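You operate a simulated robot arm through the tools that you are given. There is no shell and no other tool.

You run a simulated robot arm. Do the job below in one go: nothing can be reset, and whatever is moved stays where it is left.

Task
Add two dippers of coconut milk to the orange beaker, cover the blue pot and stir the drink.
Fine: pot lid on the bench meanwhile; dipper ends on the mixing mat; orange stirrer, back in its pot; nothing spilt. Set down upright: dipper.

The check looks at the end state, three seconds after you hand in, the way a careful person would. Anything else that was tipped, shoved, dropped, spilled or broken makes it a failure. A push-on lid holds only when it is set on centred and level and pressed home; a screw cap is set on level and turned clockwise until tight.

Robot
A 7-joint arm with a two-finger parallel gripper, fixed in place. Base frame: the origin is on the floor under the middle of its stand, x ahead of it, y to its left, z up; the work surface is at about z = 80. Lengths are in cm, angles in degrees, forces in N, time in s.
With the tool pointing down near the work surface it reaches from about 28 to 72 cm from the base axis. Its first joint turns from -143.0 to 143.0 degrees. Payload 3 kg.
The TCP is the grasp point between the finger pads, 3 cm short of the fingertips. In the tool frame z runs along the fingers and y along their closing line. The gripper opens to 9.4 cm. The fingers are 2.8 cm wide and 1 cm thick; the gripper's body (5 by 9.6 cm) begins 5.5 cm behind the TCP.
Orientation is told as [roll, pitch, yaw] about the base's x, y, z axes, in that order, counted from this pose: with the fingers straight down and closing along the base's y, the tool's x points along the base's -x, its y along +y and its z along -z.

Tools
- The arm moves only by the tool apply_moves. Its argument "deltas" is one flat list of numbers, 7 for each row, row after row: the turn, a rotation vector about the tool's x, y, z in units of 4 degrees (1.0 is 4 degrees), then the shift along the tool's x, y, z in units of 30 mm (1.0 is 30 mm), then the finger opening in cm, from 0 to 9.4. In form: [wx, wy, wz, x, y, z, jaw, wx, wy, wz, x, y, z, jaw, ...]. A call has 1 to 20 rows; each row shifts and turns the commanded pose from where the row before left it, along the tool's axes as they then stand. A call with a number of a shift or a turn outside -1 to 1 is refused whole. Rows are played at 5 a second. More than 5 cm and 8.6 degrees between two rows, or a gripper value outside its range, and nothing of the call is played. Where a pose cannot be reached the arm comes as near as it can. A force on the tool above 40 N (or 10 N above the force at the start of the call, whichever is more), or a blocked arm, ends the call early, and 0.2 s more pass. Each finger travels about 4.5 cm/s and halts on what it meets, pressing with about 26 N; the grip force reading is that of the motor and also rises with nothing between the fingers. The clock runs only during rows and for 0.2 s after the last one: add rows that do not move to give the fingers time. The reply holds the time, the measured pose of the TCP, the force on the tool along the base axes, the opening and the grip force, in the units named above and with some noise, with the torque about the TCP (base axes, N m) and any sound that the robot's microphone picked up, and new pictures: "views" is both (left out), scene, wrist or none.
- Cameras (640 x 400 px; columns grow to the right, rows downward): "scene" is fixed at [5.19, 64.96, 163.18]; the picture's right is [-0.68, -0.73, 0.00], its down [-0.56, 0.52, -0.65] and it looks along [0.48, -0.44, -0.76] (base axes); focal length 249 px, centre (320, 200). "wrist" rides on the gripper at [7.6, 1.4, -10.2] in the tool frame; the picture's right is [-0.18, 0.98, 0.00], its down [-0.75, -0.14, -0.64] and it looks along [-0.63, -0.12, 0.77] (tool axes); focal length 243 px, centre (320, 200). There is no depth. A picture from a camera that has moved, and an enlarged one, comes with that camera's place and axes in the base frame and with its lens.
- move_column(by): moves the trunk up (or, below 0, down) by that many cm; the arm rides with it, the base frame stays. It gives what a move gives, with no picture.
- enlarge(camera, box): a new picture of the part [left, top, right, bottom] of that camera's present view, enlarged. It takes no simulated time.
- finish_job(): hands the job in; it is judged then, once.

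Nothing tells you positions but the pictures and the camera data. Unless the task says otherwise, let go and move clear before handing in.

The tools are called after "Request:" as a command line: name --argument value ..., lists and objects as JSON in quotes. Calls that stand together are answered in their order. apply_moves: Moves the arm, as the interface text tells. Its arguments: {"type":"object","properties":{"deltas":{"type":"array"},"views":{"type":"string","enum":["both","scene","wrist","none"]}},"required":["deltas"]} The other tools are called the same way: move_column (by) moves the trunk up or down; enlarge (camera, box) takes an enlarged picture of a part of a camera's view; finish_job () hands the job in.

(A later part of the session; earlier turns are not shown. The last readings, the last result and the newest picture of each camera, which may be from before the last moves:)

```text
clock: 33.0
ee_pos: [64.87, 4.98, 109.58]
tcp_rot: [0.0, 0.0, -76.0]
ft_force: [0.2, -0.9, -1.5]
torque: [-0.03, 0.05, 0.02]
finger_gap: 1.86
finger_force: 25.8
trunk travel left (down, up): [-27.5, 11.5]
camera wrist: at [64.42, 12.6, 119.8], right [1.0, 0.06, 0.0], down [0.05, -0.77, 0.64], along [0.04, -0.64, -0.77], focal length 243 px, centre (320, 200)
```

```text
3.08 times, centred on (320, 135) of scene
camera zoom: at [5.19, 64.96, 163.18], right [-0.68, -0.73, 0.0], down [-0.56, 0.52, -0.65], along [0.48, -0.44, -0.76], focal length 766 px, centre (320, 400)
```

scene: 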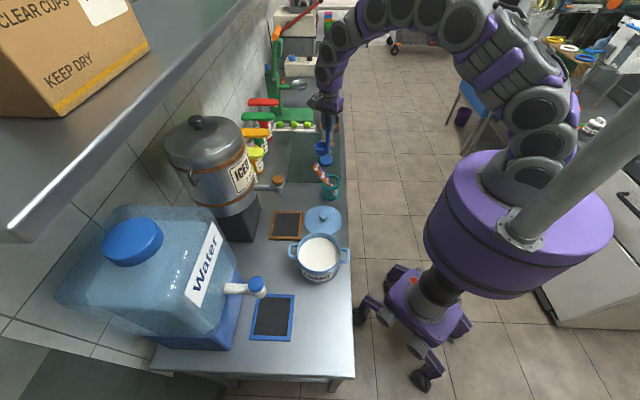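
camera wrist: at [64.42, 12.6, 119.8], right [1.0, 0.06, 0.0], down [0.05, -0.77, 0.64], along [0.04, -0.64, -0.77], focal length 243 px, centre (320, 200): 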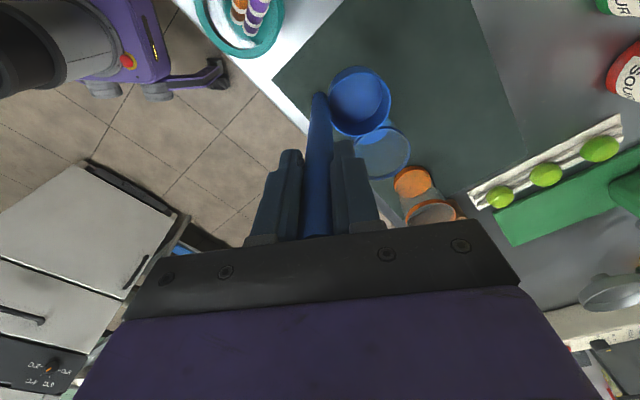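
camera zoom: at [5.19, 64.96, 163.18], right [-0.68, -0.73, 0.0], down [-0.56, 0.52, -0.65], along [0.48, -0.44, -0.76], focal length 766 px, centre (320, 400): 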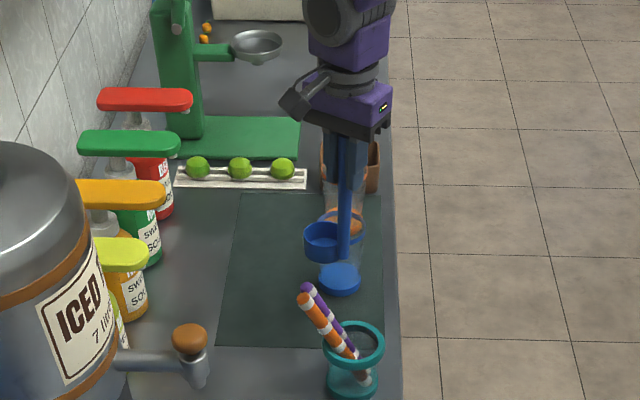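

This view also shows the orange beaker clearly, so I'll enlarge it to locate it.

Request:
enlarge --camera "wrist" --box '[320, 60, 480, 240]'

Request:
enlarge --camera "wrist" --box '[180, 0, 340, 100]'

```text
2.22 times, centred on (400, 150) of wrist
camera zoom: at [64.42, 12.6, 119.8], right [1.0, 0.06, 0.0], down [0.05, -0.77, 0.64], along [0.04, -0.64, -0.77], focal length 539 px, centre (142, 311)
```

zoom: 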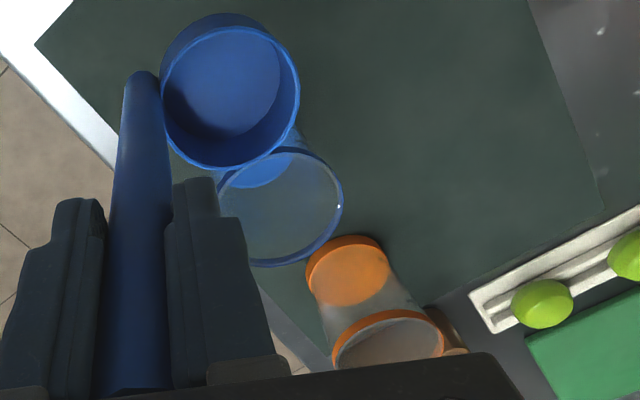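

```text
4.00 times, centred on (260, 50) of wrist
camera zoom: at [64.42, 12.6, 119.8], right [1.0, 0.06, 0.0], down [0.05, -0.77, 0.64], along [0.04, -0.64, -0.77], focal length 970 px, centre (560, 800)
```

zoom: 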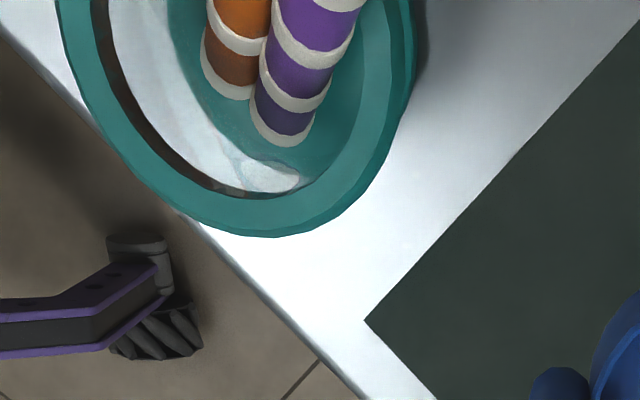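

The orange beaker is at about (84.1, -14.3) and the blue one at (73.6, -3.0). Now I'll lower the dipper here.

Request:
apply_moves --deltas '[0, 0, 0, 0, 0, 0.9, 0, 0, 0, 0, 0, 0, 0.9, 0, 0, 0, 0, 0, 0, 0.9, 0, 0, 0, 0, 0, 0, 0.9, 0, 0, 0, 0, 0, 0, 0.5, 0, 0, 0, 0, 0, 0, 0.3, 0, 0, 0, 0, 0, 0, 0.08, 0, 0, 0, 0, 0, 0, 0, 0]' --views "none"

Request:
apply_moves --deltas '[0, 0, 0, 0, 0, 0.06, 0, 0, 0, 0, 0, 0, 0, 0]' --views "none"

Request:
apply_moves --deltas '[0, 0, 0, 0, 0, 0.06, 0, 0, 0, 0, 0, 0, 0, 0]' --views "none"

```text
clock: 34.8
ee_pos: [65.13, 4.92, 96.07]
tcp_rot: [0.0, 0.0, -75.9]
ft_force: [-1.3, -0.2, -1.5]
torque: [-0.02, 0.05, 0.03]
finger_gap: 1.87
finger_force: 26.4
trunk travel left (down, up): [-27.5, 11.5]
```

```text
clock: 35.4
ee_pos: [65.0, 4.95, 96.06]
tcp_rot: [0.0, 0.1, -76.0]
ft_force: [0.4, -0.1, -1.8]
torque: [0.02, 0.02, 0.01]
finger_gap: 1.84
finger_force: 26.1
trunk travel left (down, up): [-27.5, 11.5]
```

```text
clock: 36.0
ee_pos: [64.94, 4.93, 95.95]
tcp_rot: [0.1, 0.0, -76.1]
ft_force: [0.3, -1.9, 6.9]
torque: [-0.25, -0.18, -0.03]
finger_gap: 1.86
finger_force: 26.1
trunk travel left (down, up): [-27.5, 11.5]
```

The dipper has touched the mat. I'll release and rise.

Request:
apply_moves --deltas '[0, 0, 0, 0, 0, -0.02, 1.9, 0, 0, 0, 0, 0, 0, 2.4, 0, 0, 0, 0, 0, 0, 6, 0, 0, 0, 0, 0, 0, 6, 0, 0, 0, 0, 0, 0, 6, 0, 0, 0, 0, 0, 0, 6, 0, 0, 0, 0, 0, -0.6, 6, 0, 0, 0, 0, 0, -0.9, 6, 0, 0, 0, 0, 0, -0.9, 6, 0, 0, 0, 0, 0, -0.9, 6, 0, 0, 0, 0, 0, -0.9, 6, 0, 0, 0, 0, 0, 0, 6]' --views "both"

Request:
enlarge --camera "scene" --box '[270, 70, 370, 200]'

Request:
enlarge --camera "wrist" --box '[220, 0, 480, 240]'

```text
clock: 38.6
ee_pos: [64.99, 5.27, 108.44]
tcp_rot: [0.1, 0.0, -76.0]
ft_force: [-0.4, -0.6, 0.4]
torque: [0.0, -0.02, -0.02]
finger_gap: 5.99
finger_force: 0.1
trunk travel left (down, up): [-27.5, 11.5]
camera wrist: at [64.52, 12.94, 118.78], right [1.0, 0.06, 0.0], down [0.05, -0.77, 0.64], along [0.04, -0.64, -0.77], focal length 243 px, centre (320, 200)
```

scene: 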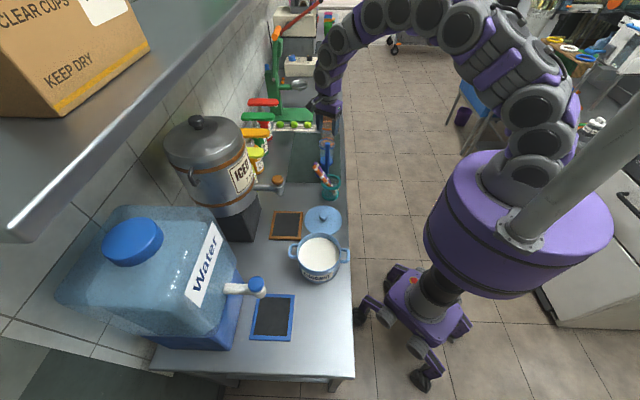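
wrist: 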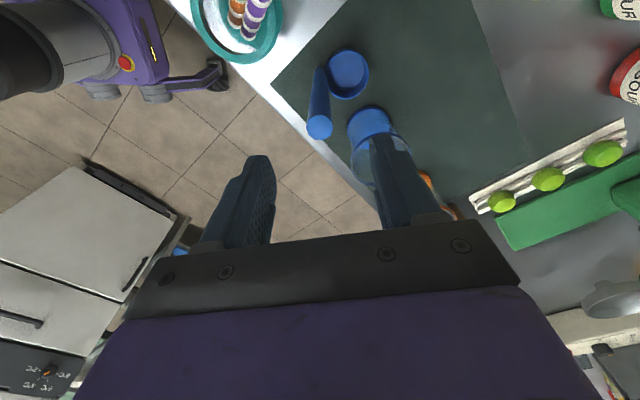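

```text
3.08 times, centred on (320, 135) of scene
camera zoom: at [5.19, 64.96, 163.18], right [-0.68, -0.73, 0.0], down [-0.56, 0.52, -0.65], along [0.48, -0.44, -0.76], focal length 766 px, centre (320, 400)
```

zoom: 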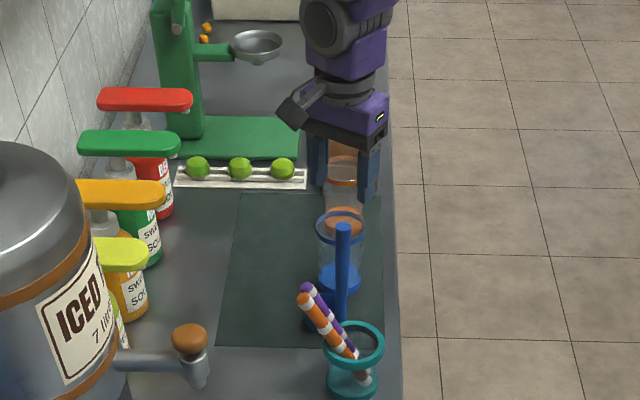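

```text
1.67 times, centred on (350, 120) of wrist
camera zoom: at [64.52, 12.94, 118.78], right [1.0, 0.06, 0.0], down [0.05, -0.77, 0.64], along [0.04, -0.64, -0.77], focal length 404 px, centre (270, 333)
```

zoom: 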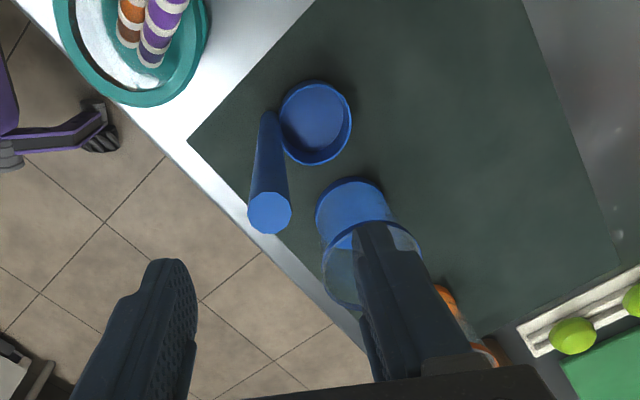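

The dipper stands upright at (65, 5), cup pointing outward. I'll retreat toward the base, yaw to +36°, then tilt the tool 60° outward for a sideways regrasp.

Request:
apply_moves --deltas '[0, 0, 0, -0.218, -0.8, -0.2, 6, 0, 0, 0, -0.218, -0.8, -0.2, 6, 0, 0, 0, -0.218, -0.8, -0.2, 6, 0, 0, 0, -0.218, -0.8, -0.2, 6, 0, 0, 0, -0.218, -0.8, -0.2, 6, 0, 0, 0, -0.218, -0.8, -0.2, 6, 0, 0, -1, 0, 0, 0, 6, 0, 0, -1, 0, 0, 0, 6, 0, 0, -1, 0, 0, 0, 6, 0, 0, -1, 0, 0, 0, 6, 0, 0, -1, 0, 0, 0, 6, 0, 0, -1, 0, 0, 0, 6, 0, 0, -1, 0, 0, 0, 6, 0, 0, -1, 0, 0, 0, 6, 0, 0, -1, 0, 0, 0, 6, 0, 0, -1, 0, 0, 0, 6, 0, 0, -1, 0, 0, 0, 6, 0, 0, -1, 0, 0, 0, 6, 0, 0, -1, 0, 0, 0, 6, 0, 0, -1, 0, 0, 0, 6]' --views "none"

Request:
apply_moves --deltas '[0, 0, -1, 0, 0, 0, 6, 0, 0, -1, 0, 0, 0, 6, 0, 0, -1, 0, 0, 0, 6, 0, 0, -1, 0, 0, 0, 6, 0, 0, -1, 0, 0, 0, 6, 0, 0, -1, 0, 0, 0, 6, 0, 0, -1, 0, 0, 0, 6, 0, 0, -1, 0, 0, 0, 6, 0, 0, -1, 0, 0, 0, 6, 0, 0, -1, 0, 0, 0, 6, 0, 0, -1, 0, 0, 0, 6, 0, 0, -1, 0, 0, 0, 6, 0, 0, -1, 0, 0, 0, 6, 0, 0, -1, 0, 0, 0, 6]' --views "none"

Request:
apply_moves --deltas '[0, -1, 0, 0, 0, 0, 6, 0, -1, 0, 0, 0, 0, 6, 0, -1, 0, 0, 0, 0, 6, 0, -1, 0, 0, 0, 0, 6, 0, -1, 0, 0, 0, 0, 6, 0, -1, 0, 0, 0, 0, 6, 0, -1, 0, 0, 0, 0, 6, 0, -1, 0, 0, 0, 0, 6, 0, -1, 0, 0, 0, 0, 6, 0, -1, 0, 0, 0, 0, 6, 0, -1, 0, 0, 0, 0, 6, 0, -1, 0, 0, 0, 0, 6, 0, -1, 0, 0, 0, 0, 6, 0, -1, 0, 0, 0, 0, 6, 0, -1, 0, 0, 0, 0, 6, 0, 0, 0, 0, 0, 0, 6]' --views "both"

```text
clock: 42.8
ee_pos: [51.87, -2.41, 111.9]
tcp_rot: [0.0, 0.0, -20.0]
ft_force: [0.7, 0.0, 0.0]
torque: [-0.02, -0.05, 0.02]
finger_gap: 6.0
finger_force: 0.0
trunk travel left (down, up): [-27.5, 11.5]
```

```text
clock: 45.8
ee_pos: [52.1, -2.4, 111.91]
tcp_rot: [0.0, -0.1, 36.0]
ft_force: [0.2, -0.5, 0.3]
torque: [-0.01, -0.02, -0.01]
finger_gap: 5.97
finger_force: 0.0
trunk travel left (down, up): [-27.5, 11.5]
```

```text
clock: 49.2
ee_pos: [52.01, -2.51, 111.97]
tcp_rot: [0.1, -60.0, 35.9]
ft_force: [0.3, -0.1, 0.9]
torque: [0.02, -0.05, 0.03]
finger_gap: 6.03
finger_force: 0.0
trunk travel left (down, up): [-27.5, 11.5]
camera wrist: at [40.79, -8.84, 110.51], right [-0.5, 0.85, 0.16], down [-0.06, -0.22, 0.97], along [0.86, 0.48, 0.17], focal length 243 px, centre (320, 200)
```

scene: 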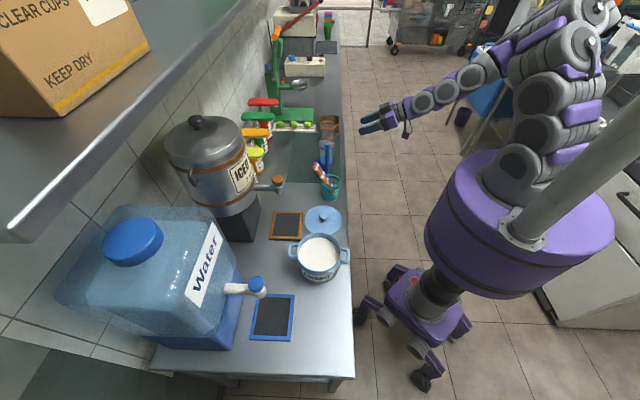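
wrist: 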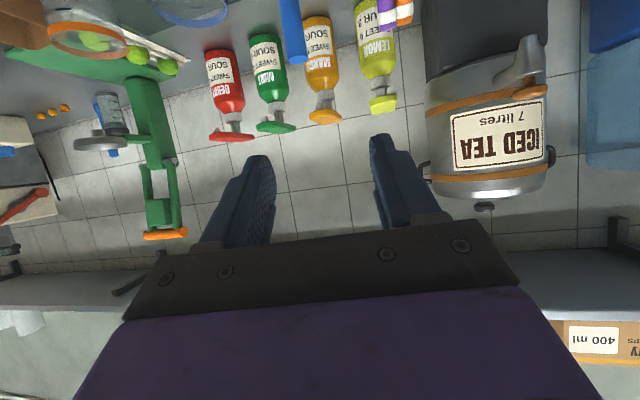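

The tool is tilted 60° outward at azimuth 36°. I'll come to a standoff behind the handle and check alignment.

Request:
apply_moves --deltas '[0, 0, 0, 0.768, -0.112, 0.816, 6, 0, 0, 0, 0.768, -0.112, 0.816, 6, 0, 0, 0, 0.768, -0.112, 0.816, 6, 0, 0, 0, 0.768, -0.112, 0.816, 6, 0, 0, 0, 0.768, -0.112, 0.816, 6, 0, 0, 0, 0, 0, 0, 6]' --views "both"

Request:
enlarge --camera "scene" --box '[290, 110, 390, 210]'

```text
clock: 50.6
ee_pos: [56.78, -1.0, 96.01]
tcp_rot: [0.0, -60.2, 36.0]
ft_force: [0.4, -0.5, -0.3]
torque: [-0.03, 0.01, -0.01]
finger_gap: 5.99
finger_force: 0.0
trunk travel left (down, up): [-27.5, 11.5]
camera wrist: at [45.66, -7.29, 94.56], right [-0.5, 0.85, 0.16], down [-0.06, -0.22, 0.97], along [0.86, 0.48, 0.16], focal length 243 px, centre (320, 200)
```

scene: 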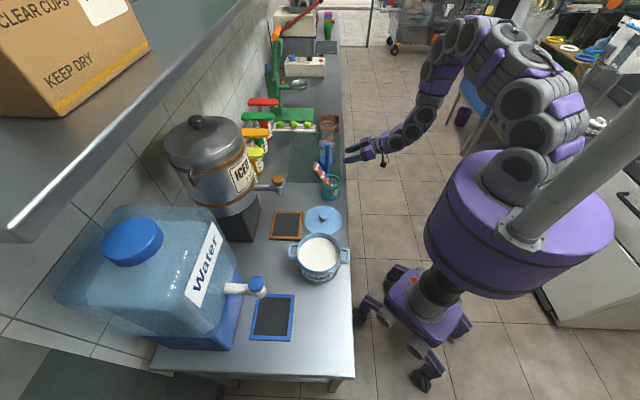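
wrist: 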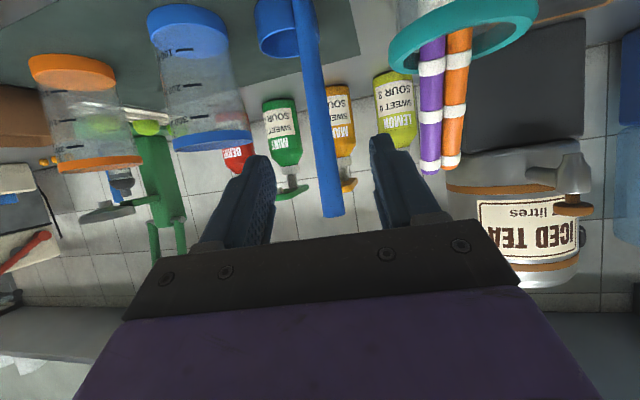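

```text
4.00 times, centred on (340, 160) of scene
camera zoom: at [5.19, 64.96, 163.18], right [-0.68, -0.73, 0.0], down [-0.56, 0.52, -0.65], along [0.48, -0.44, -0.76], focal length 996 px, centre (240, 360)
```

zoom: 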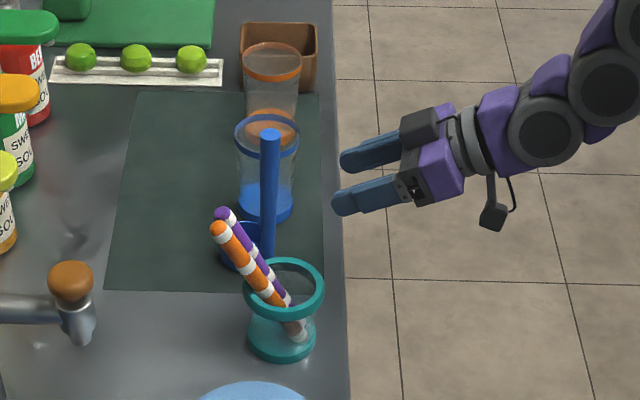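

The handle is lined up between the fingers. I'll zoom in on the beakers' markings while the view is good.

Request:
enlarge --camera "wrist" --box '[10, 0, 260, 190]'

Request:
enlarge --camera "wrist" --box '[230, 0, 540, 230]'

```text
2.11 times, centred on (135, 95) of wrist
camera zoom: at [45.66, -7.29, 94.56], right [-0.5, 0.85, 0.16], down [-0.06, -0.22, 0.97], along [0.86, 0.48, 0.16], focal length 511 px, centre (710, 421)
```

zoom: 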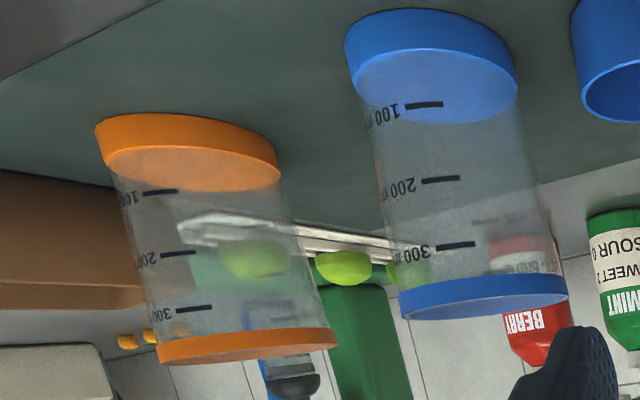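

```text
1.74 times, centred on (385, 115) of wrist
camera zoom: at [45.66, -7.29, 94.56], right [-0.5, 0.85, 0.16], down [-0.06, -0.22, 0.97], along [0.86, 0.48, 0.16], focal length 422 px, centre (207, 348)
```

zoom: 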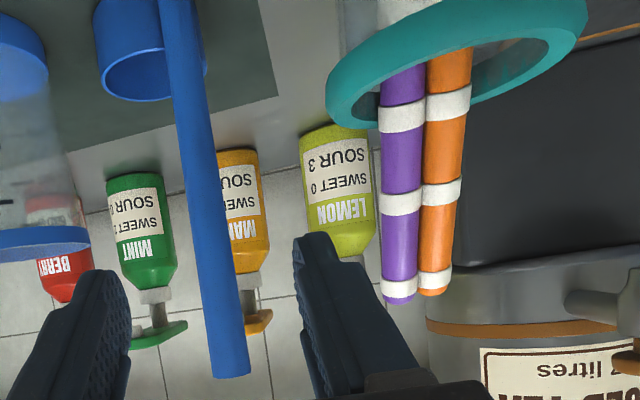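

The beakers are empty and graduated. I'll advance onto the handle and close.

Request:
apply_moves --deltas '[0, 0, 0, -0.42, -0.02, 0.722, 6, 0, 0, 0, -0.42, -0.02, 0.722, 6, 0, 0, 0, -0.42, -0.01, 0.722, 6, 0, 0, 0, -0.42, 0, 0.722, 6, 0, 0, 0, 0, 0, 0, 4, 0, 0, 0, 0, 0, 0, 4, 0, 0, 0, 0, 0, 0, 4]' --views "both"

Request:
enlarge --camera "scene" --box '[290, 110, 390, 210]'

Request:
enlarge --camera "wrist" --box '[200, 50, 460, 250]'

```text
clock: 52.2
ee_pos: [65.03, 4.86, 96.18]
tcp_rot: [0.0, -60.1, 36.0]
ft_force: [-0.4, 0.1, 0.2]
torque: [0.0, 0.02, 0.0]
finger_gap: 4.0
finger_force: 0.1
trunk travel left (down, up): [-27.5, 11.5]
camera wrist: at [53.82, -1.47, 94.64], right [-0.5, 0.85, 0.16], down [-0.06, -0.22, 0.97], along [0.86, 0.48, 0.16], focal length 243 px, centre (320, 200)
```

scene: 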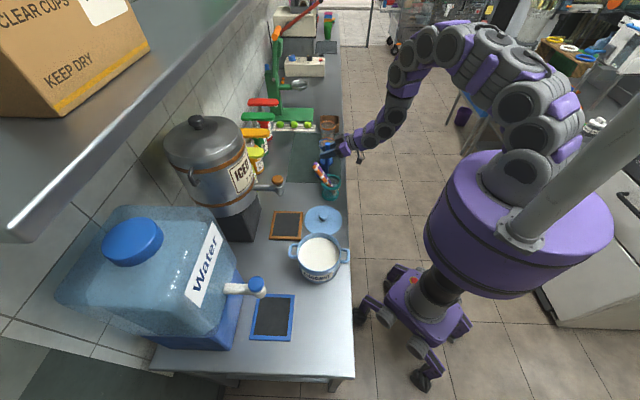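
wrist: 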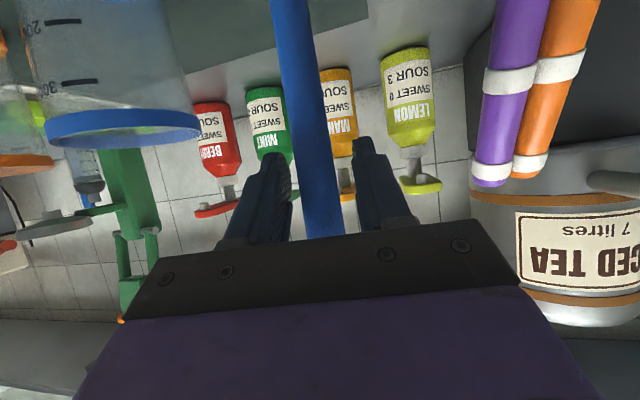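

```text
4.00 times, centred on (340, 160) of scene
camera zoom: at [5.19, 64.96, 163.18], right [-0.68, -0.73, 0.0], down [-0.56, 0.52, -0.65], along [0.48, -0.44, -0.76], focal length 996 px, centre (240, 360)
```

zoom: 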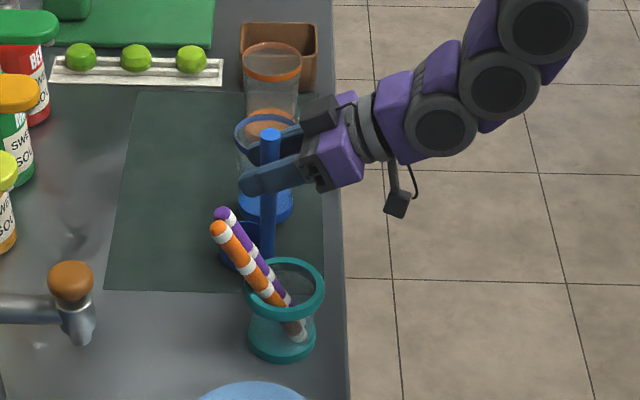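

```text
2.00 times, centred on (330, 150) of wrist
camera zoom: at [53.82, -1.47, 94.64], right [-0.5, 0.85, 0.16], down [-0.06, -0.22, 0.97], along [0.86, 0.48, 0.16], focal length 485 px, centre (300, 300)
```

zoom: 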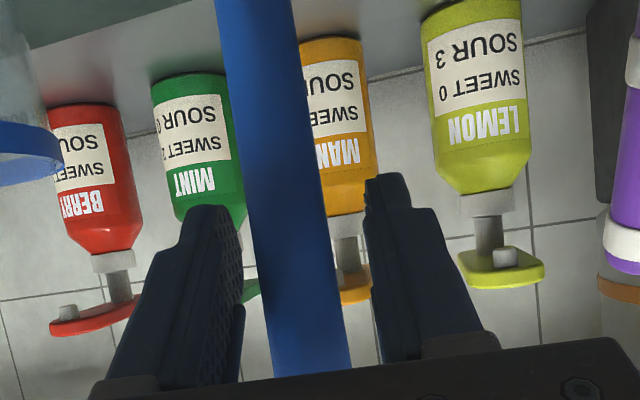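

By projection the handle is within 1 mm of the TCP line. I'll close and lift.

Request:
apply_moves --deltas '[0, 0, 0, 0, 0, 0, 0, 0, 0, 0, 0, 0, 0, 0, 0, 0, 0, 0, 0, 0, 0, 0, 0, 0, 0, 0, 0, 0]' --views "none"

Request:
apply_moves --deltas '[0, 0, 0, -0.15, 0, -0.087, 0, 0, 0, 0, -0.3, 0, -0.173, 0, 0, 0, 0, -0.7, 0, -0.404, 0, 0, 0, 0, -0.7, 0, -0.404, 0, 0, 0, 0, -0.7, 0, -0.404, 0, 0, 0, 0, -0.7, 0, -0.404, 0, 0, 0, 0, 0, 0, 0, 0]' --views "both"

Request:
enlarge --camera "scene" --box '[290, 80, 390, 200]'

```text
clock: 53.2
ee_pos: [65.0, 4.7, 96.09]
tcp_rot: [0.1, -60.0, 36.0]
ft_force: [0.3, -0.3, -0.3]
torque: [-0.04, 0.02, -0.01]
finger_gap: 2.24
finger_force: 25.4
trunk travel left (down, up): [-27.5, 11.5]
```

```text
clock: 54.8
ee_pos: [65.09, 4.94, 107.1]
tcp_rot: [0.2, -60.0, 35.9]
ft_force: [0.3, -0.3, -0.9]
torque: [0.02, 0.04, -0.01]
finger_gap: 2.25
finger_force: 26.3
trunk travel left (down, up): [-27.5, 11.5]
camera wrist: at [53.92, -1.32, 105.54], right [-0.5, 0.85, 0.16], down [-0.06, -0.22, 0.97], along [0.86, 0.48, 0.16], focal length 243 px, centre (320, 200)
```

scene: 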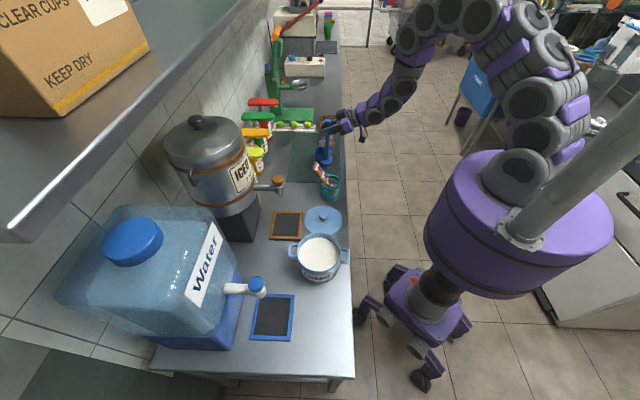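
wrist: 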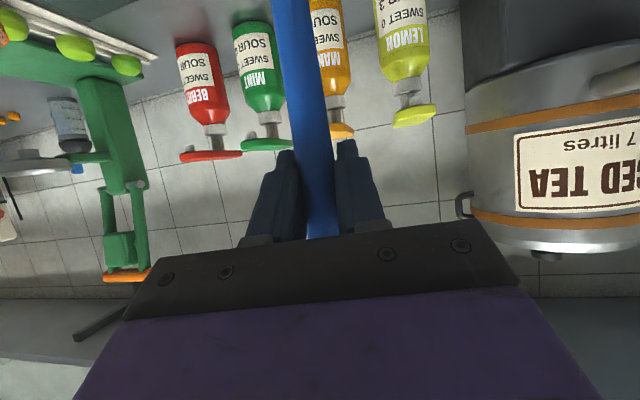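

```text
3.33 times, centred on (340, 140) of scene
camera zoom: at [5.19, 64.96, 163.18], right [-0.68, -0.73, 0.0], down [-0.56, 0.52, -0.65], along [0.48, -0.44, -0.76], focal length 830 px, centre (253, 400)
```

zoom: 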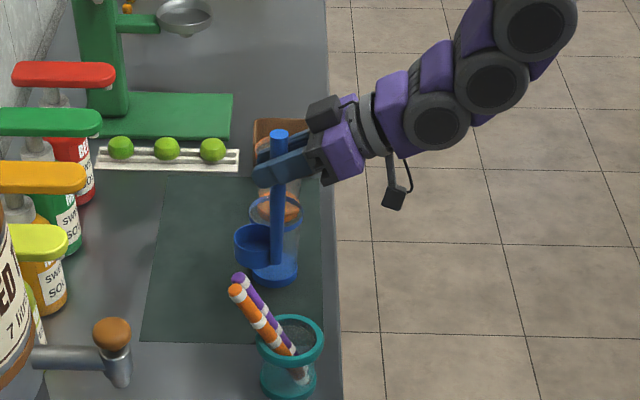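

The dipper is held with its cup at about -24° from the tool azimuth. With it still empty, I'll rehearse the pour geometry at the orange beaker to check reach.

Request:
apply_moves --deltas '[0, 0, 0, -0.72, 0, -0.417, 0, 0, 0, 0, -0.72, 0, -0.417, 0, 0.849, 0, 0.49, 0, 0, 0, 0, 0.849, 0, 0.49, 0, 0, 0, 0, 0.849, 0, 0.49, 0, 0, 0, 0, 0.849, 0, 0.49, 0, 0, 0, 0, 0.849, 0, 0.49, 0, 0, 0, 0, 0.849, 0, 0.49, 0, 0, 0, 0, 0.849, 0, 0.49, 0, 0, 0, 0, 0.849, 0, 0.49, 0, 0, 0, 0, 0.849, 0, 0.49, 0, 0, 0, 0, 0.849, 0, 0.49, 0, 0, 0, 0, 0.849, 0, 0.49, 0, 0, 0, 0, 0.849, 0, 0.49, 0, 0, 0, 0, 0.849, 0, 0.49, 0, 0, 0, 0, 0, 0, 0, 0, 0, 0, 0]' --views "none"

Request:
apply_moves --deltas '[0, 0, 0, -0.479, -0.389, 0.829, 0, 0, 0, 0, -0.479, -0.389, 0.829, 0, 0, 0, 0, -0.479, -0.389, 0.829, 0, 0, 0, 0, -0.479, -0.389, 0.829, 0, 0, 0, 0, -0.479, -0.389, 0.829, 0, 0, 0, 0, -0.479, -0.389, 0.829, 0, 0, 0, 0, -0.479, -0.389, 0.829, 0, 0, 0, 0, 0, 0, 0, 0]' --views "both"

Request:
enlarge --camera "scene" --box '[270, 50, 390, 180]'

```text
clock: 58.2
ee_pos: [65.05, 4.87, 112.19]
tcp_rot: [-0.1, -60.0, -15.0]
ft_force: [-0.5, -0.6, -0.4]
torque: [0.03, 0.02, 0.03]
finger_gap: 2.22
finger_force: 26.2
trunk travel left (down, up): [-27.5, 11.5]
```

```text
clock: 60.0
ee_pos: [82.35, -8.32, 111.92]
tcp_rot: [0.1, -60.0, -15.0]
ft_force: [-1.0, 0.3, -0.8]
torque: [-0.01, 0.01, 0.02]
finger_gap: 2.24
finger_force: 25.6
trunk travel left (down, up): [-27.5, 11.5]
camera wrist: at [70.32, -3.68, 110.48], right [0.34, 0.93, 0.16], down [-0.21, -0.09, 0.97], along [0.92, -0.37, 0.16], focal length 243 px, centre (320, 200)
```

scene: 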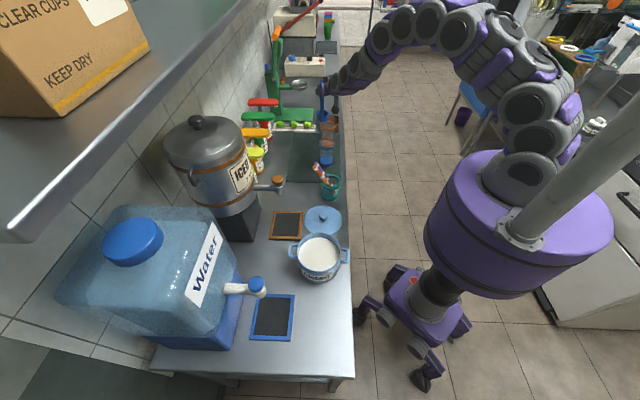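
wrist: 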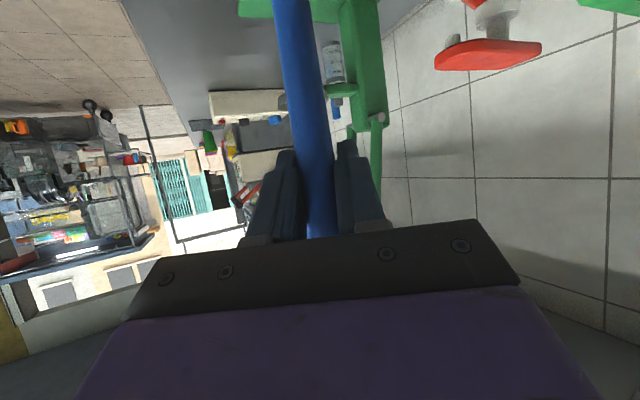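

```text
3.08 times, centred on (330, 115) of scene
camera zoom: at [5.19, 64.96, 163.18], right [-0.68, -0.73, 0.0], down [-0.56, 0.52, -0.65], along [0.48, -0.44, -0.76], focal length 766 px, centre (289, 462)
```

zoom: 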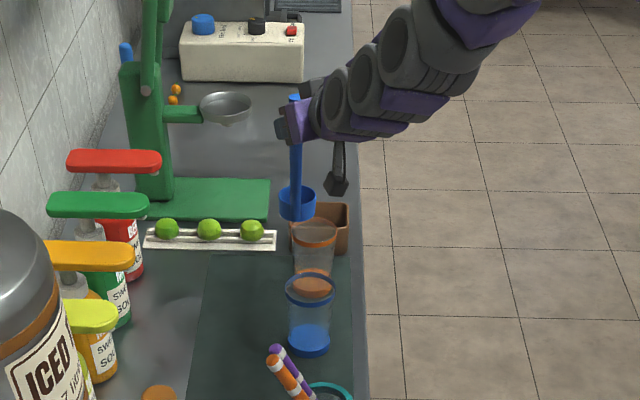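

The start-of-pour pose is reachable. I'll rehearse the tilt about the lip with the empty dipper, first half.

Request:
apply_moves --deltas '[-0.5, 0, 0.866, -0.0766, -0.2826, -0.0442, 0, -0.5, 0, 0.866, -0.0766, -0.2826, -0.0442, 0, -0.5, 0, 0.866, -0.0766, -0.2826, -0.0442, 0, -0.5, 0, 0.866, -0.0766, -0.2826, -0.0442, 0, -0.5, 0, 0.866, -0.0766, -0.2826, -0.0442, 0, -0.5, 0, 0.866, -0.0766, -0.2826, -0.0442, 0, -0.5, 0, 0.866, -0.0766, -0.2826, -0.0442, 0, -0.5, 0, 0.866, -0.0766, -0.2826, -0.0442, 0, -0.5, 0, 0.866, -0.0766, -0.2826, -0.0442, 0, -0.5, 0, 0.866, -0.0766, -0.2826, -0.0442, 0, -0.5, 0, 0.866, -0.0766, -0.2826, -0.0442, 0, -0.5, 0, 0.866, -0.0766, -0.2826, -0.0442, 0, -0.5, 0, 0.866, -0.0766, -0.2826, -0.0442, 0, -0.5, 0, 0.866, -0.0766, -0.2826, -0.0442, 0, 0, 0, 0, 0, 0, 0, 0]' --views "both"

Request:
enlarge --camera "scene" --box '[270, 50, 390, 180]'

```text
clock: 63.2
ee_pos: [79.4, -19.96, 110.38]
tcp_rot: [71.4, -28.8, -70.1]
ft_force: [0.3, 0.1, -1.1]
torque: [-0.11, 0.04, -0.02]
finger_gap: 2.22
finger_force: 26.2
trunk travel left (down, up): [-27.5, 11.5]
camera wrist: at [67.62, -14.75, 110.73], right [0.2, 0.38, 0.9], down [-0.4, -0.81, 0.43], along [0.89, -0.45, -0.01], focal length 243 px, centre (320, 200)
```

scene: 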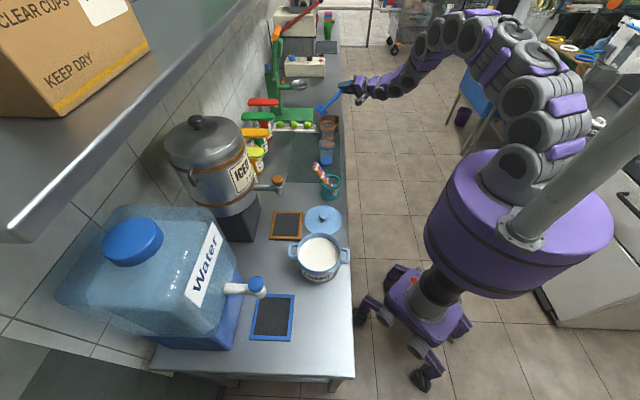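
wrist: 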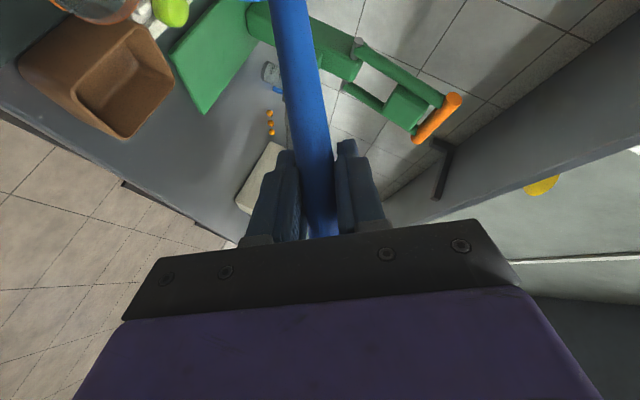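

```text
3.08 times, centred on (330, 115) of scene
camera zoom: at [5.19, 64.96, 163.18], right [-0.68, -0.73, 0.0], down [-0.56, 0.52, -0.65], along [0.48, -0.44, -0.76], focal length 766 px, centre (289, 462)
```

zoom: 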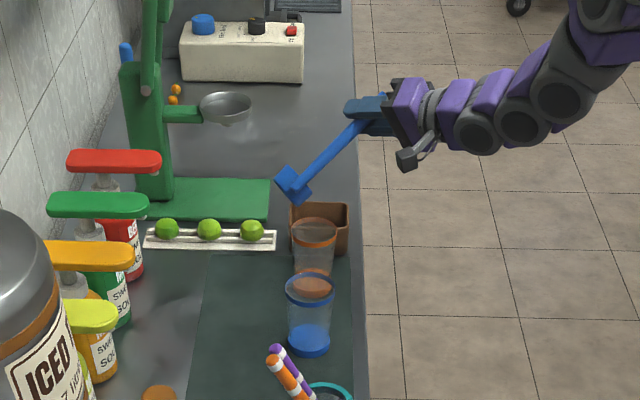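

The tilt follows the planned arc. I'll rehearse the second half to about 112°.

Request:
apply_moves --deltas '[-0.5, 0, 0.866, -0.0766, -0.2826, -0.0442, 0, -0.5, 0, 0.866, -0.0766, -0.2826, -0.0442, 0, -0.5, 0, 0.866, -0.0766, -0.2826, -0.0442, 0, -0.5, 0, 0.866, -0.0766, -0.2826, -0.0442, 0, -0.5, 0, 0.866, -0.0766, -0.2826, -0.0442, 0, -0.5, 0, 0.866, -0.0766, -0.2826, -0.0442, 0, -0.5, 0, 0.866, -0.0766, -0.2826, -0.0442, 0, -0.5, 0, 0.866, -0.0766, -0.2826, -0.0442, 0, -0.5, 0, 0.866, -0.0766, -0.2826, -0.0442, 0, -0.5, 0, 0.866, -0.0766, -0.2826, -0.0442, 0, -0.5, 0, 0.866, -0.0766, -0.2826, -0.0442, 0, -0.5, 0, 0.866, -0.0766, -0.2826, -0.0442, 0, -0.5, 0, 0.866, -0.0766, -0.2826, -0.0442, 0, -0.5, 0, 0.866, -0.0766, -0.2826, -0.0442, 0, 0, 0, 0, 0, 0, 0, 0]' --views "both"

Request:
enlarge --camera "scene" --box '[270, 50, 390, 180]'

Request:
enlarge --camera "wrist" --box '[60, 0, 400, 240]'

```text
clock: 66.4
ee_pos: [77.34, -24.55, 101.24]
tcp_rot: [101.4, 18.9, -73.0]
ft_force: [0.3, -0.4, -0.5]
torque: [-0.12, 0.05, -0.01]
finger_gap: 2.24
finger_force: 25.6
out of reach, approached as far as the arm can: row 14
trunk travel left (down, up): [-27.5, 11.5]
camera wrist: at [65.2, -20.52, 103.18], right [-0.04, -0.52, 0.85], down [-0.39, -0.77, -0.5], along [0.92, -0.36, -0.17], focal length 243 px, centre (320, 200)
```

scene: 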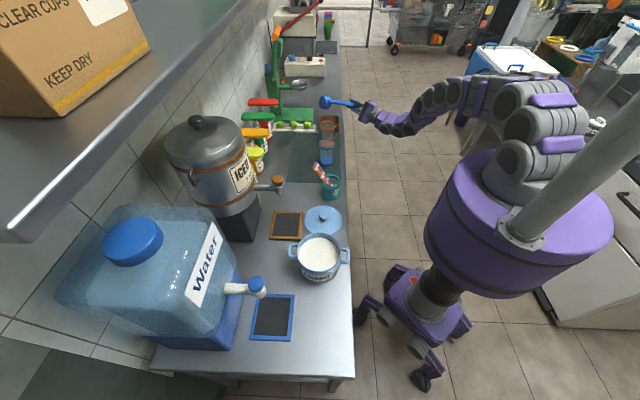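
wrist: 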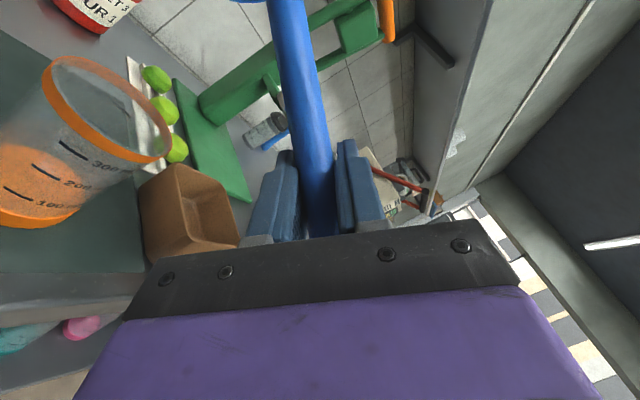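

```text
3.08 times, centred on (330, 115) of scene
camera zoom: at [5.19, 64.96, 163.18], right [-0.68, -0.73, 0.0], down [-0.56, 0.52, -0.65], along [0.48, -0.44, -0.76], focal length 766 px, centre (289, 462)
```

zoom: 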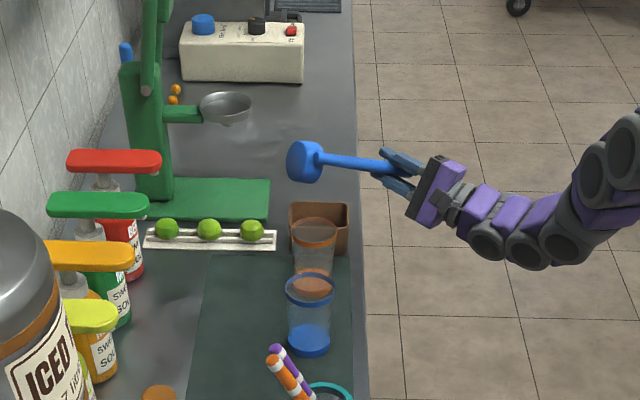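

```text
1.67 times, centred on (230, 120) of wrist
camera zoom: at [65.2, -20.52, 103.18], right [-0.04, -0.52, 0.85], down [-0.39, -0.77, -0.5], along [0.92, -0.36, -0.17], focal length 404 px, centre (470, 333)
```

zoom: 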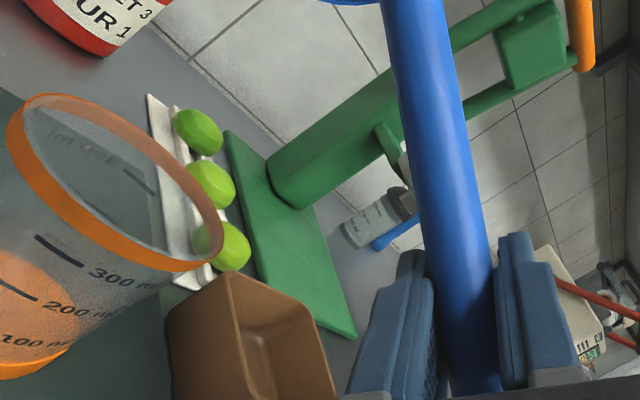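

The last row was at the edge of reach, so I'll use about 104–108°. I'll back off two steps and test the actual lower pour height.

Request:
apply_moves --deltas '[0.5, 0, -0.866, 0.0935, 0.2757, 0.054, 0, 0.5, 0, -0.866, 0.0935, 0.2757, 0.054, 0, 0, 0, 0, 0, 0, 0, 0]' --views "none"

Request:
apply_moves --deltas '[0, 0, 0, -0.136, -0.63, -0.079, 0, 0, 0, 0, -0.136, -0.63, -0.079, 0, 0, 0, 0, 0, 0, 0, 0]' --views "both"

Request:
enlarge --camera "scene" --box '[270, 50, 390, 180]'

Request:
enlarge --camera "wrist" --box '[0, 0, 340, 240]'

```text
clock: 67.2
ee_pos: [77.39, -24.58, 103.28]
tcp_rot: [97.1, 12.1, -74.2]
ft_force: [-0.9, 0.5, -1.0]
torque: [-0.11, 0.1, 0.0]
finger_gap: 2.25
finger_force: 26.3
trunk travel left (down, up): [-27.5, 11.5]
```

```text
clock: 68.0
ee_pos: [77.51, -24.52, 99.25]
tcp_rot: [97.2, 12.0, -74.2]
ft_force: [0.2, 0.2, -1.5]
torque: [-0.12, 0.02, 0.0]
finger_gap: 2.25
finger_force: 26.0
trunk travel left (down, up): [-27.5, 11.5]
camera wrist: at [65.43, -20.21, 101.05], right [-0.01, -0.4, 0.92], down [-0.41, -0.83, -0.37], along [0.91, -0.38, -0.15], focal length 243 px, centre (320, 200)
```

scene: 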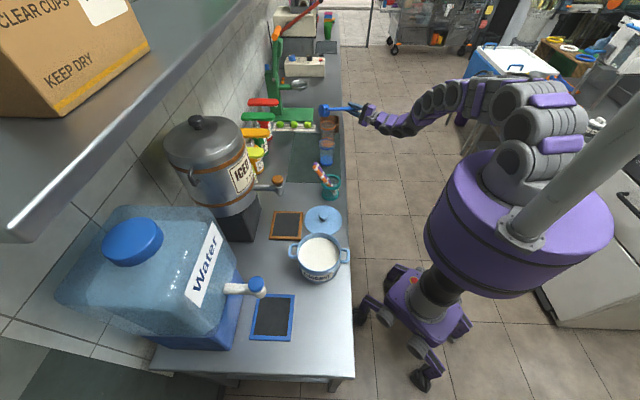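
wrist: 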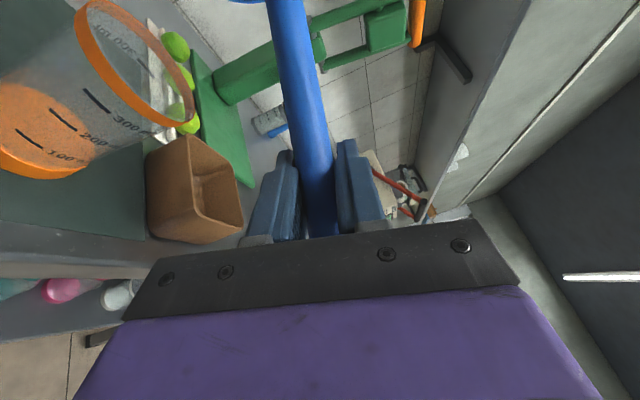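

```text
3.08 times, centred on (330, 115) of scene
camera zoom: at [5.19, 64.96, 163.18], right [-0.68, -0.73, 0.0], down [-0.56, 0.52, -0.65], along [0.48, -0.44, -0.76], focal length 766 px, centre (289, 462)
```

zoom: 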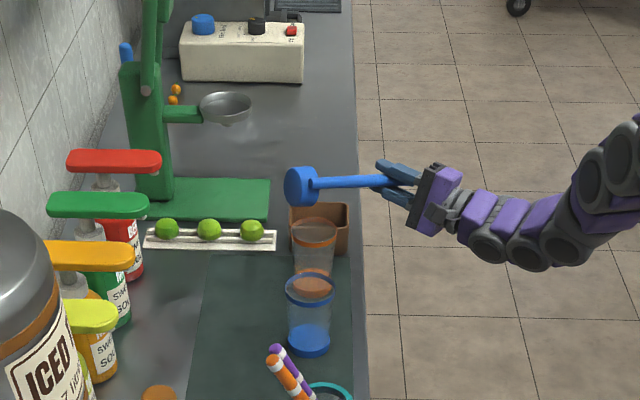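

```text
1.67 times, centred on (170, 120) of wrist
camera zoom: at [65.43, -20.21, 101.05], right [-0.01, -0.4, 0.92], down [-0.41, -0.83, -0.37], along [0.91, -0.38, -0.15], focal length 404 px, centre (570, 333)
```

zoom: 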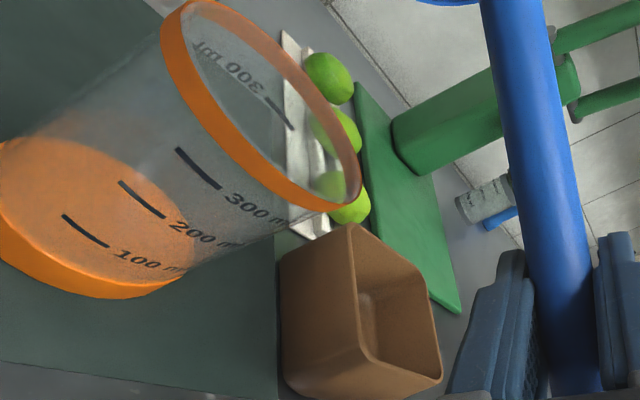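

That height is reachable. I'll test 2 cm lower, the true pour height.

Request:
apply_moves --deltas '[0, 0, 0, -0.139, -0.647, -0.08, 0, 0, 0, 0, 0, 0, 0, 0]' --views "scene"

Request:
enlarge --camera "scene" --box '[295, 80, 365, 150]'

```text
clock: 68.6
ee_pos: [77.11, -24.08, 98.69]
tcp_rot: [97.1, 11.9, -74.2]
ft_force: [-0.3, -0.1, -1.0]
torque: [-0.1, 0.07, 0.0]
finger_gap: 2.22
finger_force: 26.0
out of reach, approached as far as the arm can: row 1
trunk travel left (down, up): [-27.5, 11.5]
```

scene: 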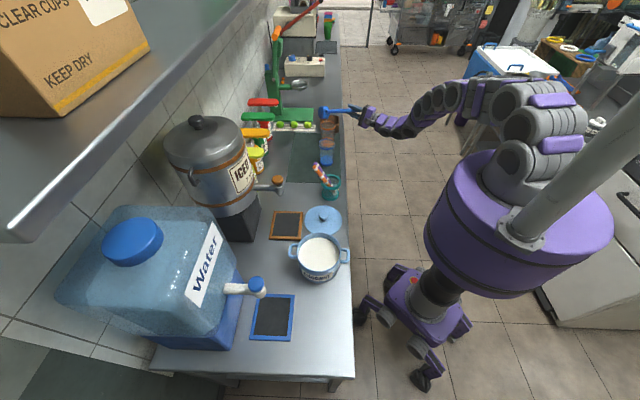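

```text
5.71 times, centred on (330, 115) of scene
camera zoom: at [5.19, 64.96, 163.18], right [-0.68, -0.73, 0.0], down [-0.56, 0.52, -0.65], along [0.48, -0.44, -0.76], focal length 1422 px, centre (263, 686)
```

zoom: 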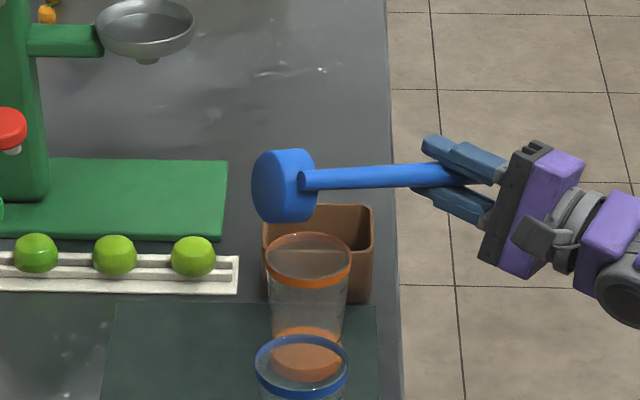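

The low pose is limited by the wrist, so lowering the trunk should help. I'll raise the tool 12 cm, then lower the trunk 12 cm and retest.

Request:
apply_moves --deltas '[0, 0, 0, 0.167, 0.776, 0.097, 0, 0, 0, 0, 0.167, 0.776, 0.097, 0, 0, 0, 0, 0.167, 0.776, 0.097, 0, 0, 0, 0, 0.167, 0.776, 0.097, 0, 0, 0, 0, 0.167, 0.776, 0.097, 0, 0, 0, 0, 0, 0, 0, 0]' --views "none"

Request:
move_column --by -12

Request:
apply_moves --deltas '[0, 0, 0, 0, 0, 0, 0]' --views "both"

```text
clock: 70.0
ee_pos: [77.1, -24.11, 110.78]
tcp_rot: [97.1, 12.1, -74.2]
ft_force: [0.1, 0.2, -0.9]
torque: [-0.11, 0.0, 0.01]
finger_gap: 2.22
finger_force: 25.9
trunk travel left (down, up): [-27.5, 11.5]
```

```text
clock: 71.5
ee_pos: [77.14, -24.1, 98.83]
tcp_rot: [97.1, 12.1, -74.2]
ft_force: [0.3, -0.4, -0.2]
torque: [-0.11, 0.07, 0.01]
finger_gap: 2.21
finger_force: 26.0
trunk travel left (down, up): [-15.5, 23.5]
```

```text
clock: 71.9
ee_pos: [77.22, -24.06, 98.81]
tcp_rot: [97.1, 12.0, -74.2]
ft_force: [0.4, -0.4, -1.1]
torque: [-0.12, 0.05, 0.01]
finger_gap: 2.24
finger_force: 25.7
trunk travel left (down, up): [-15.5, 23.5]
camera wrist: at [65.1, -19.79, 100.53], right [-0.01, -0.4, 0.92], down [-0.41, -0.83, -0.37], along [0.91, -0.38, -0.15], focal length 243 px, centre (320, 200)
```

scene: 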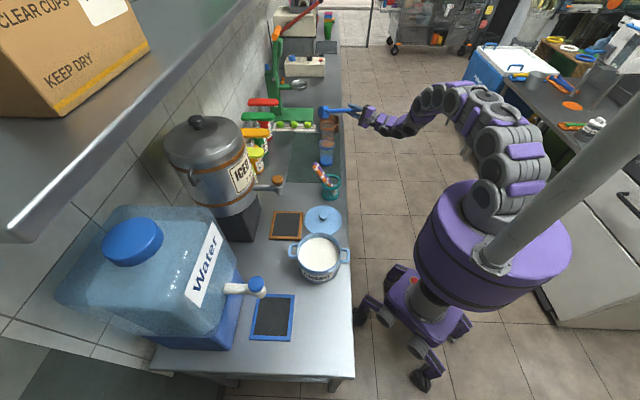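
wrist: 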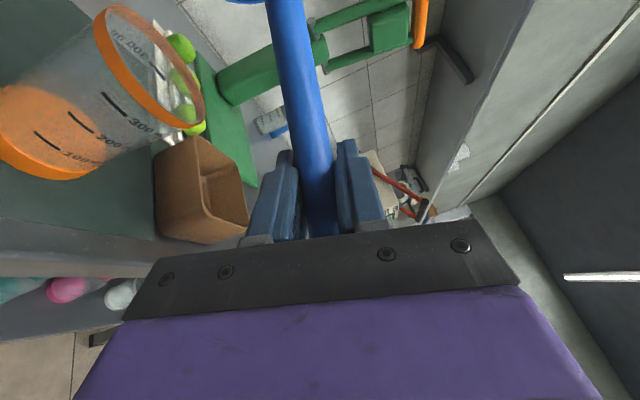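

The trunk is down 12 cm with the tool where it was. I'll retest lowering to the pour height and tilting to 112°.

Request:
apply_moves --deltas '[0, 0, 0, -0.139, -0.647, -0.08, 0, -0.5, 0, 0.866, -0.0766, -0.2826, -0.0442, 0, -0.5, 0, 0.866, -0.0766, -0.2826, -0.0442, 0, 0, 0, 0, 0, 0, 0, 0]' --views "scene"

Request:
enlarge --camera "scene" --box '[295, 80, 365, 150]'

```text
clock: 72.9
ee_pos: [77.32, -24.13, 95.14]
tcp_rot: [101.4, 18.9, -73.0]
ft_force: [0.5, 0.0, -0.1]
torque: [-0.13, 0.1, -0.03]
finger_gap: 2.21
finger_force: 26.1
trunk travel left (down, up): [-15.5, 23.5]
```

scene: 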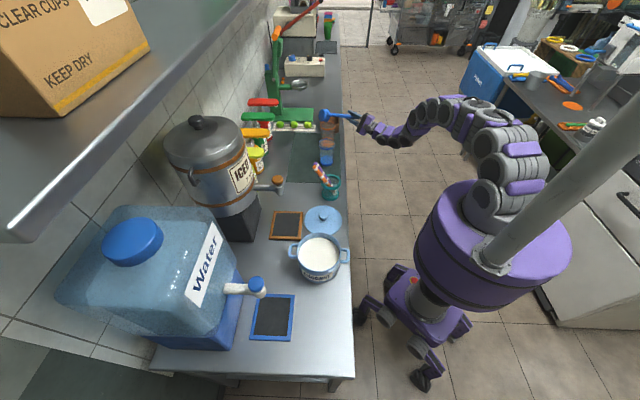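

```text
5.71 times, centred on (330, 115) of scene
camera zoom: at [5.19, 64.96, 163.18], right [-0.68, -0.73, 0.0], down [-0.56, 0.52, -0.65], along [0.48, -0.44, -0.76], focal length 1422 px, centre (263, 686)
```

zoom: 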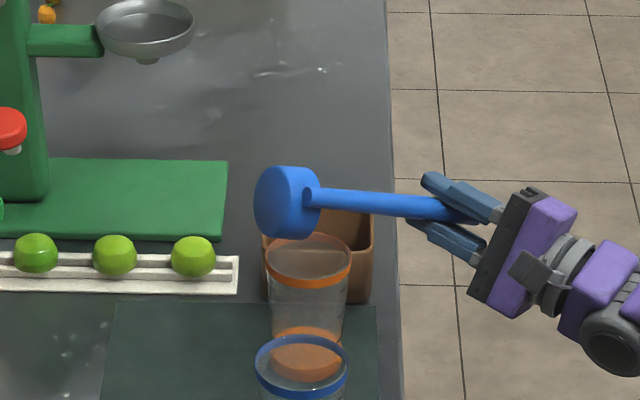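

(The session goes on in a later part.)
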